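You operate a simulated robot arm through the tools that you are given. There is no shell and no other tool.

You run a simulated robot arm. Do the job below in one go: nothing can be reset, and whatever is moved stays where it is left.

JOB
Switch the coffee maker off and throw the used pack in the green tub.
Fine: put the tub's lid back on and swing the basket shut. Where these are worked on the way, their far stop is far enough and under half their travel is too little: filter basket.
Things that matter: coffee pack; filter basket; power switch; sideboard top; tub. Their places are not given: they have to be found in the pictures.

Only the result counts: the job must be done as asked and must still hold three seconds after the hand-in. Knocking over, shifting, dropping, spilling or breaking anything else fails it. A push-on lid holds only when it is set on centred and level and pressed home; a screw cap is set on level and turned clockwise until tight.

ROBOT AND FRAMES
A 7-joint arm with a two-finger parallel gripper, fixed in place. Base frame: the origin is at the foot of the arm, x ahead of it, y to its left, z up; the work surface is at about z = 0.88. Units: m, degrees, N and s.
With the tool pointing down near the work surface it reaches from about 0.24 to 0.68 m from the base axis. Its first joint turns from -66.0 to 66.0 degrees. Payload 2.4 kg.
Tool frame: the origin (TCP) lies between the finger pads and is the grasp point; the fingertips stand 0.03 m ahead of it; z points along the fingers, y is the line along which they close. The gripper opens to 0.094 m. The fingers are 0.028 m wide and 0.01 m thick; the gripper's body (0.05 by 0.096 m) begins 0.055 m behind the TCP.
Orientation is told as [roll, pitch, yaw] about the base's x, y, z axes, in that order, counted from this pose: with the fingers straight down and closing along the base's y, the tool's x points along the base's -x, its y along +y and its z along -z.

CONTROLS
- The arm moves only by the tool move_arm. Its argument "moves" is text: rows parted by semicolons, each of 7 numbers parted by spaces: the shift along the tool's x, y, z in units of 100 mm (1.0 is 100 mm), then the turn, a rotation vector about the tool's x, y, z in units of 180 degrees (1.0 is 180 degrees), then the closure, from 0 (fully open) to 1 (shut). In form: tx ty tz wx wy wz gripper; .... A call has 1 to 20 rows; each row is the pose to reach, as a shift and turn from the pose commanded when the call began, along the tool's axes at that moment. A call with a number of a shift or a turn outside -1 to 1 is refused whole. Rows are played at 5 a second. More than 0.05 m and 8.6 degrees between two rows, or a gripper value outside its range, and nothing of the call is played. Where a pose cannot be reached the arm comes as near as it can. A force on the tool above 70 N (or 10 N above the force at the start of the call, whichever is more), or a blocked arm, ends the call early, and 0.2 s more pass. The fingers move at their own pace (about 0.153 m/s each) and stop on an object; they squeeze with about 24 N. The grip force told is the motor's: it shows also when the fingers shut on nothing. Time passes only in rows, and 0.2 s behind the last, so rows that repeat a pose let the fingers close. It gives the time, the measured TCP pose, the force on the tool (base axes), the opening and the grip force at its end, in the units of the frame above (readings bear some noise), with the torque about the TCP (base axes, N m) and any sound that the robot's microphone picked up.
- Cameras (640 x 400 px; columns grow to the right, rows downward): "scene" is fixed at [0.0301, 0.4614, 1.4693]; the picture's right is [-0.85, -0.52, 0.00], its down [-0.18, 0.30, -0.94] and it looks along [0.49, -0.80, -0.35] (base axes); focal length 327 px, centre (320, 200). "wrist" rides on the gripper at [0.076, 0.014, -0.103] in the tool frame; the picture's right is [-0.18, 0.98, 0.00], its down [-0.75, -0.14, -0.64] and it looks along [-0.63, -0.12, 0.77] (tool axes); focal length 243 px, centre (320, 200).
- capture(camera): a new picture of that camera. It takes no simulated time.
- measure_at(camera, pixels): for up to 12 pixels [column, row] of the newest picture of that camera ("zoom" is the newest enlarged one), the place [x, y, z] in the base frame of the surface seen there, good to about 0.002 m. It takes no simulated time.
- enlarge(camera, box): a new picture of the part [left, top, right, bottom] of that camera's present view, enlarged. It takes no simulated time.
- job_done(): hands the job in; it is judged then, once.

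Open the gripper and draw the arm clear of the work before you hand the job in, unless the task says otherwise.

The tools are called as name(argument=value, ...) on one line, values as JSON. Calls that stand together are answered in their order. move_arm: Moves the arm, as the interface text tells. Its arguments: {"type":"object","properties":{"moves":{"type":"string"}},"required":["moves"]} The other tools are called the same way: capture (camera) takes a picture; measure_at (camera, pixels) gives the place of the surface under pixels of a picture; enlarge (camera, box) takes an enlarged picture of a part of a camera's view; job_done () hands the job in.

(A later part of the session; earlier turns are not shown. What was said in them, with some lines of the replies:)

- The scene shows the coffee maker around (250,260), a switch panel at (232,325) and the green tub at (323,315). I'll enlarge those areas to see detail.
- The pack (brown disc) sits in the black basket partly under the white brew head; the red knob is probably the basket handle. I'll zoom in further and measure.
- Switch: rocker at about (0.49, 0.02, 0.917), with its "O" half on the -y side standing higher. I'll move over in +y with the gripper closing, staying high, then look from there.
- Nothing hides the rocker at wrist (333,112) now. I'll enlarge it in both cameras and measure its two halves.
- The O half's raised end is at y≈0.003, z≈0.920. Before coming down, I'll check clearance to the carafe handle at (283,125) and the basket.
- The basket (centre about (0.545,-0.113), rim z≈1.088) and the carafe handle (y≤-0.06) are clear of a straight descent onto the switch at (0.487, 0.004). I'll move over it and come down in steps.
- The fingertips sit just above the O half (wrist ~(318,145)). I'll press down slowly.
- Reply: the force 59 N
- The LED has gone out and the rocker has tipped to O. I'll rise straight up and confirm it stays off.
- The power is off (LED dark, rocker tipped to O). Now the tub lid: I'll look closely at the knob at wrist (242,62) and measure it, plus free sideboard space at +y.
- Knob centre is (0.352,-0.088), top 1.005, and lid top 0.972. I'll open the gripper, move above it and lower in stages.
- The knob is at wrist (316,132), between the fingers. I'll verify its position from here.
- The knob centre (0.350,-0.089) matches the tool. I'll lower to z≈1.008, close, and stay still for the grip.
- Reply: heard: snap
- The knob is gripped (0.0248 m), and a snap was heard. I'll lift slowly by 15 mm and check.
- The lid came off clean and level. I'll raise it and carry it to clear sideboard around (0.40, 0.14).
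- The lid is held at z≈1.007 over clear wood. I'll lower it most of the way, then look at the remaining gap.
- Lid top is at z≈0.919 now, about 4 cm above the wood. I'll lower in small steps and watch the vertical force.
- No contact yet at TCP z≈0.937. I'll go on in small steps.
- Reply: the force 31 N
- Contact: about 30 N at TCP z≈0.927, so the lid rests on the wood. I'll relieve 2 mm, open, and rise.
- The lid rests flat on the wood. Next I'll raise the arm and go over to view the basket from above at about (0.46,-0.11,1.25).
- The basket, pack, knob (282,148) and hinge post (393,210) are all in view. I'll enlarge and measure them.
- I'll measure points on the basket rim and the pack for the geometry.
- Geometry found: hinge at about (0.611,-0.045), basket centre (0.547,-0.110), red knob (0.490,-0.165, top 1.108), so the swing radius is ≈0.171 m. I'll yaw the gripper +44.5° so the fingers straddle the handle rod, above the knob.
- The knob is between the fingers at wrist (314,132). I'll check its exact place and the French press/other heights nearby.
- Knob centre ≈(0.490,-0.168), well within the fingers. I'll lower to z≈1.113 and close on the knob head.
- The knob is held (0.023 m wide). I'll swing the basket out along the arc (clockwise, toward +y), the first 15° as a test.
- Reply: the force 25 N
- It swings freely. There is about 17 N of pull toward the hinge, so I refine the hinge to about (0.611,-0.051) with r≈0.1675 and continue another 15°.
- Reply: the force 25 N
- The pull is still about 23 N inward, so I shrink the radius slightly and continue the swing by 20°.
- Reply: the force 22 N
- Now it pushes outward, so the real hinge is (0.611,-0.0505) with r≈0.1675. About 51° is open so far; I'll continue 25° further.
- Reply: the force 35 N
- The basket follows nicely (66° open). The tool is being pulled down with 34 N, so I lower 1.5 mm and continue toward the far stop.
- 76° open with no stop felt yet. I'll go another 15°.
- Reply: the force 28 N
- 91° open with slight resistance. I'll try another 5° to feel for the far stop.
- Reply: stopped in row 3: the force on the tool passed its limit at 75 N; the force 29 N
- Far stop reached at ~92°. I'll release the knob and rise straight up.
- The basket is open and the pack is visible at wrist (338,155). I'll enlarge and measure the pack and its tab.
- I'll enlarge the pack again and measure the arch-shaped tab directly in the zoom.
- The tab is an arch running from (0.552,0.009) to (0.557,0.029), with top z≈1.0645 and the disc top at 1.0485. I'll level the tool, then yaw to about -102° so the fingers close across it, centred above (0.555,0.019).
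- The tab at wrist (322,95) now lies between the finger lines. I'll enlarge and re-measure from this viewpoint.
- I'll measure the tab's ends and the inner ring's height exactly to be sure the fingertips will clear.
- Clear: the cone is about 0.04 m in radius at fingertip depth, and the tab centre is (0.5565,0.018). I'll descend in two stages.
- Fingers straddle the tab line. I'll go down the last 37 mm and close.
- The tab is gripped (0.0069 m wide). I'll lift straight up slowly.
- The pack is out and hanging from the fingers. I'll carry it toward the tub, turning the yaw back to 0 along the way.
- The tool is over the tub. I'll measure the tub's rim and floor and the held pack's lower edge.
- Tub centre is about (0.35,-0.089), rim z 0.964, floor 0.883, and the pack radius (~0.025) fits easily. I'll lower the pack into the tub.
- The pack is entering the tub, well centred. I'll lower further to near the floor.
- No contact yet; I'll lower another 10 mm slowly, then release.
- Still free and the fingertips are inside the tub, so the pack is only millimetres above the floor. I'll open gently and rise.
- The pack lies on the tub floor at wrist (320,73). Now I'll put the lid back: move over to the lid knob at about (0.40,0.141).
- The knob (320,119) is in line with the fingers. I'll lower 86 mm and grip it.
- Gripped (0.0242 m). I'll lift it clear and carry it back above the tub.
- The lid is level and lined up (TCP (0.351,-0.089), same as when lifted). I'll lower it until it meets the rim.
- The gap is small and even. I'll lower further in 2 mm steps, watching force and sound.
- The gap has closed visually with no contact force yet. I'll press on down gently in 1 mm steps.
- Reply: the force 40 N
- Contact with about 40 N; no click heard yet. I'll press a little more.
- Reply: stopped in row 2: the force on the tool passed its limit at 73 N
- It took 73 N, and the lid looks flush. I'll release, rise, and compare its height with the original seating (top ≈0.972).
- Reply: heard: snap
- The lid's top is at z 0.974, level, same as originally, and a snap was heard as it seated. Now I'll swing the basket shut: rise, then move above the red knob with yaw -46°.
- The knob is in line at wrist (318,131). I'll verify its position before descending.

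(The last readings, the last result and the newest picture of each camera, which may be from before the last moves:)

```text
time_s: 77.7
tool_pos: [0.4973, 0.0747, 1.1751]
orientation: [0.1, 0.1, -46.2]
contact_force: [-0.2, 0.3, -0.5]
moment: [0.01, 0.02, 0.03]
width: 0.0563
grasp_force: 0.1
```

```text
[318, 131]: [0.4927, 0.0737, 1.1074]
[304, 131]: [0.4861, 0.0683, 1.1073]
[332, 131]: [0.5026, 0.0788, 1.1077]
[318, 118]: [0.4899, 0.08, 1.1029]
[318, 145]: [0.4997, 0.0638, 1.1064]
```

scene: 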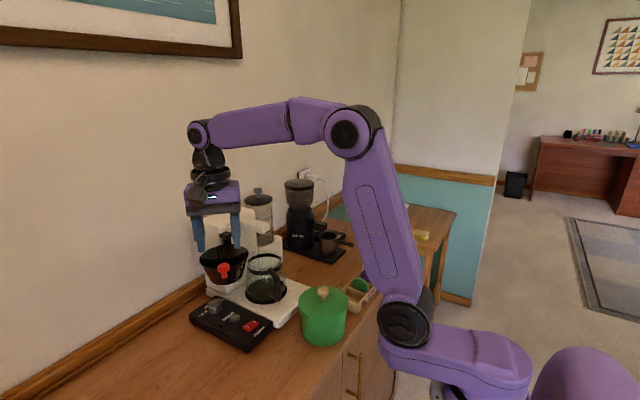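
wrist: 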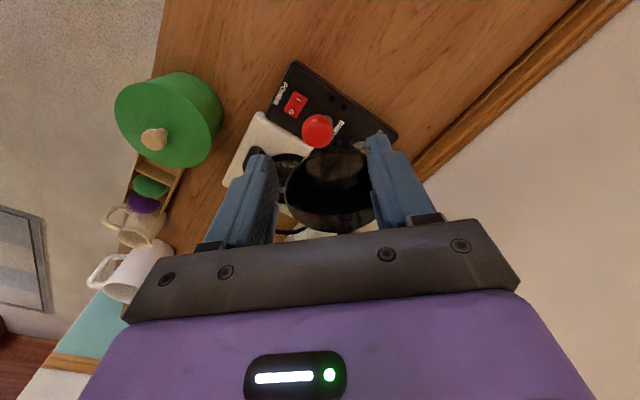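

Knob centre ≈(0.495,0.072). I'll lower to z≈1.113 and grip.

move_arm(moves="-0.004 -0.025 0.3 0 0 0 0.4; -0.004 -0.025 0.5 0 0 0 0.4; -0.004 -0.025 0.63 0 0 0 0.4; -0.004 -0.025 0.63 0 0 0 0.4; -0.004 -0.025 0.63 0 0 0 0.7; -0.004 -0.025 0.63 0 0 0 1; -0.004 -0.025 0.63 0 0 0 1")

enlarge(camera="scene", box=[180, 180, 300, 290])

```text
time_s: 79.3
tool_pos: [0.4942, 0.0727, 1.1141]
orientation: [-0.2, 0.1, -46.1]
contact_force: [-0.8, -0.2, -1.7]
moment: [-0.11, -0.17, 0.0]
width: 0.0228
grasp_force: 45.0
```

```text
3.64 times, centred on (240, 235) of scene
```

zoom: 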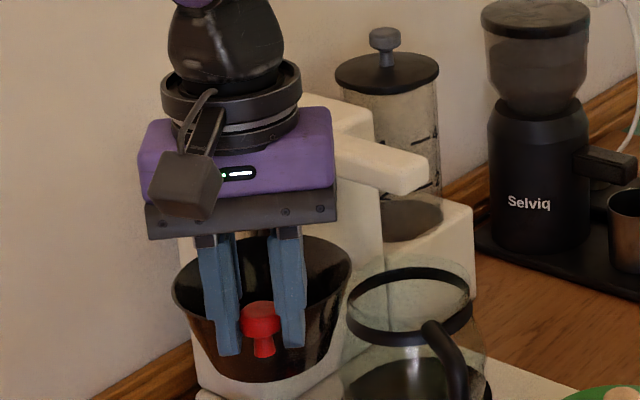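

The knob is gripped. I'll swing it back counter-clockwise, the first 30° along the known arc.

move_arm(moves="-0.006 -0.146 0 0 0 -0.0278 1; -0.026 -0.292 0 0 0 -0.0556 1; -0.057 -0.435 0 0 0 -0.0833 1; -0.101 -0.575 0 0 0 -0.1111 1; -0.157 -0.71 0 0 0 -0.1389 1; -0.225 -0.84 0 0 0 -0.1667 1; -0.225 -0.84 0 0 0 -0.1667 1")

enlarge(camera="scene", box=[180, 180, 300, 290])

```text
time_s: 80.9
tool_pos: [0.4494, -0.0033, 1.1143]
orientation: [0.1, -0.4, -16.1]
contact_force: [4.0, -1.4, 30.7]
moment: [-0.12, -0.43, -0.01]
width: 0.0232
grasp_force: 44.9
```

```text
3.64 times, centred on (240, 235) of scene
```

zoom: 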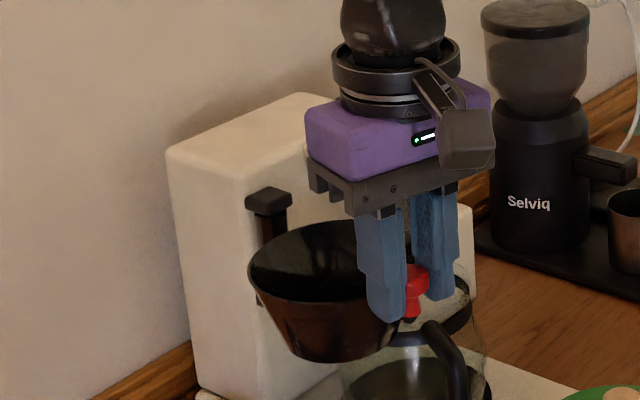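

30° back, radial force small; there is +31 N vertical so I'll raise by 1.5 mm and continue another 30°.

move_arm(moves="-0.006 -0.146 -0.015 0 0 -0.0278 1; -0.026 -0.292 -0.015 0 0 -0.0556 1; -0.057 -0.435 -0.015 0 0 -0.0833 1; -0.101 -0.575 -0.015 0 0 -0.1111 1; -0.157 -0.71 -0.015 0 0 -0.1389 1; -0.225 -0.84 -0.015 0 0 -0.1667 1; -0.225 -0.84 -0.015 0 0 -0.1667 1")

enlarge(camera="scene", box=[200, 170, 320, 290])

```text
time_s: 82.5
tool_pos: [0.4475, -0.0897, 1.1146]
orientation: [0.2, 0.3, 14.2]
contact_force: [9.7, 3.8, -20.2]
moment: [0.24, -0.66, 0.23]
width: 0.023
grasp_force: 45.0
```

```text
3.33 times, centred on (260, 230) of scene
```

zoom: 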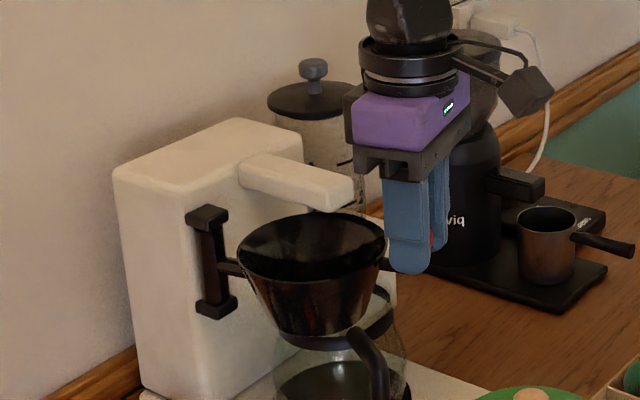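

60° back. I'll go 25° further, 1 mm lower, approaching the closed position (knob originally at (0.4905,-0.1675)).

move_arm(moves="-0.006 -0.146 0.01 0 0 -0.0278 1; -0.026 -0.292 0.01 0 0 -0.0556 1; -0.057 -0.435 0.01 0 0 -0.0833 1; -0.101 -0.575 0.01 0 0 -0.1111 1; -0.157 -0.71 0.01 0 0 -0.1389 1; -0.157 -0.71 0.01 0 0 -0.1389 1")

enlarge(camera="scene", box=[200, 170, 320, 290])

```text
time_s: 83.9
tool_pos: [0.4786, -0.1568, 1.1143]
orientation: [-0.1, 0.0, 38.9]
contact_force: [-6.1, -5.9, 18.5]
moment: [-0.54, 0.66, -0.06]
width: 0.0231
grasp_force: 45.1
```

```text
3.33 times, centred on (260, 230) of scene
```

zoom: 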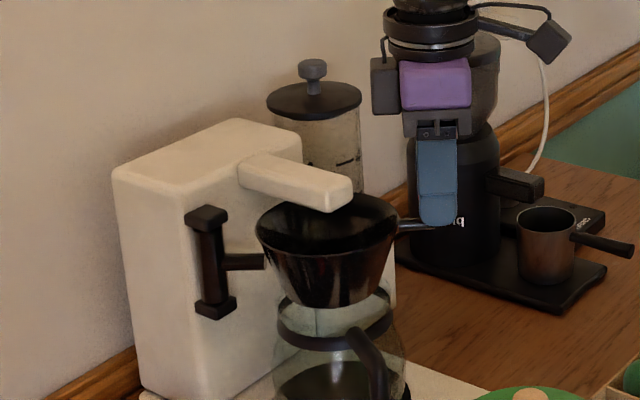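

About 5° remain. I'll finish the swing.

move_arm(moves="-0.002 -0.08 -0.005 0 0 -0.0153 1; -0.008 -0.155 -0.005 0 0 -0.0294 1; -0.008 -0.155 -0.005 0 0 -0.0294 1")

move_arm(moves="-0.0 -0.015 0 0 0 -0.0028 1; -0.0 -0.03 0 0 0 -0.0056 1; 0 -0.03 0 0 0 -0.0056 1")

enlarge(camera="scene", box=[200, 170, 320, 290])

```text
time_s: 84.7
tool_pos: [0.4893, -0.1671, 1.1147]
orientation: [0.1, 0.1, 44.1]
contact_force: [-12.9, -13.3, 11.1]
moment: [0.4, -0.43, -0.2]
width: 0.0231
grasp_force: 44.5
```

```text
time_s: 85.5
tool_pos: [0.4912, -0.1695, 1.1137]
orientation: [0.1, 0.2, 45.3]
contact_force: [-18.0, -14.9, 6.3]
moment: [0.31, -0.12, 0.06]
width: 0.0231
grasp_force: 45.1
```

```text
3.33 times, centred on (260, 230) of scene
```

zoom: 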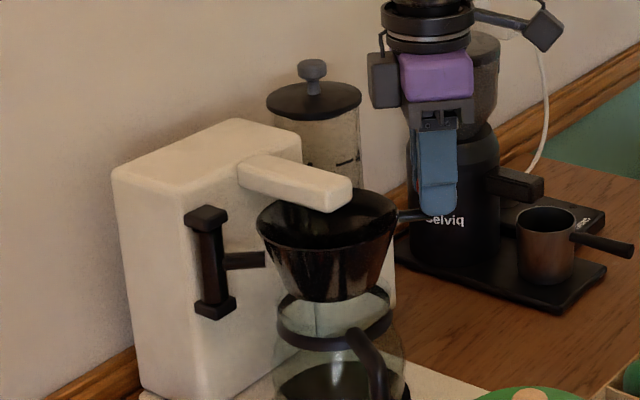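

The knob is back at its original location with little tangential force. I'll nudge about 1° more to feel the closed stop, relieving the radial load.

move_arm(moves="0.01 -0.015 0 0 0 -0.0028 1; 0.01 -0.03 0 0 0 -0.0056 1; 0.01 -0.03 0 0 0 -0.0056 1")

```text
time_s: 86.3
tool_pos: [0.49, -0.1708, 1.113]
orientation: [0.5, 0.2, 46.3]
contact_force: [-26.8, -1.5, -4.6]
moment: [-0.1, 0.31, 0.06]
width: 0.023
grasp_force: 45.0
```

Tangential resistance of about 18 N: it's at the closed stop. I'll relieve, open, and rise.

move_arm(moves="0 0.02 0 0 0 0 1; 0 0.02 0 0 0 0 0.7; 0 0.02 0 0 0 0 0.4; 0 0.02 0 0 0 0 0.4; 0 0.02 -0.3 0 0 0 0.4; 0 0.02 -0.6 0 0 0 0.4; 0 0.02 -1 0 0 0 0.4; 0 0.02 -1 0 0 0 0.4")

move_arm(moves="0.3 0 -0.1 0 0 0.04 0.2; 0.6 0 -0.2 0 0 0.08 0; 0.9 0 -0.3 0 0 0.12 0; 1 0 -0.4 0 0 0.16 0; 1 0 -0.4 0 0 0.2 0; 1 0 -0.4 0 0 0.24 0; 1 0 -0.4 0 0 0.25 0; 1 0 -0.4 0 0 0.25 0")

capture(camera="scene")

enlarge(camera="scene", box=[180, 180, 360, 360])

capture(camera="wrist")

```text
time_s: 88.1
tool_pos: [0.4925, -0.1686, 1.2138]
orientation: [0.1, 0.0, 46.2]
contact_force: [0.5, 0.9, 0.6]
moment: [0.02, 0.03, 0.0]
width: 0.0563
grasp_force: 0.1
```

```text
time_s: 89.9
tool_pos: [0.4229, -0.2426, 1.2552]
orientation: [0.0, 0.1, 1.0]
contact_force: [-0.5, 0.2, 0.1]
moment: [-0.02, -0.03, -0.03]
width: 0.0943
grasp_force: 0.2
```

```text
taken
```

scene: 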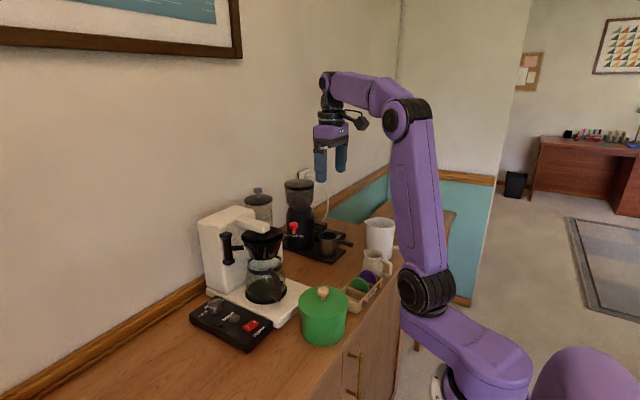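

```text
2.22 times, centred on (270, 270) of scene
```

zoom: 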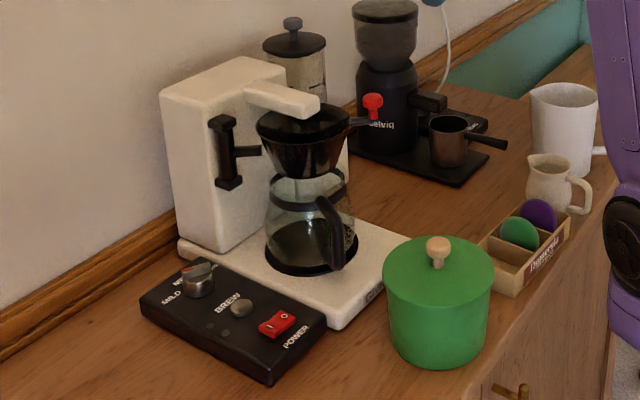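

```text
taken
```

wrist: 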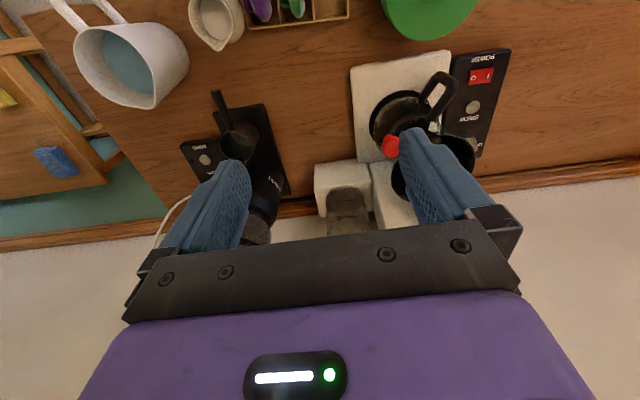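

The final pictures show the LED dark and the rocker at O, the basket back in its closed place, the lid seated on the tub with the pack inside, and everything else where it was. The gripper is open and the arm is clear, so I hand in.

job_done()

```text
The job is handed in.
```

The coffee maker is off and the used pack is in the green tub. The job is handed in; no verdict came back with the hand-in.

- **Power:** the rocker is tipped to O and the green light is out.
- **Pack:** I swung the basket out to its far stop, lifted the pack by its tab and set it on the tub floor.
- **Lid:** it is back on the tub, level and at its original height. A snap sounded as I released it after pressing with about 73 N.
- **Basket:** it is swung shut against its closed stop, with the red knob back where it started.

Pressing the lid on may have shifted the tub by about a millimetre. Nothing else looks disturbed in the final pictures, and the arm is clear with the gripper open.
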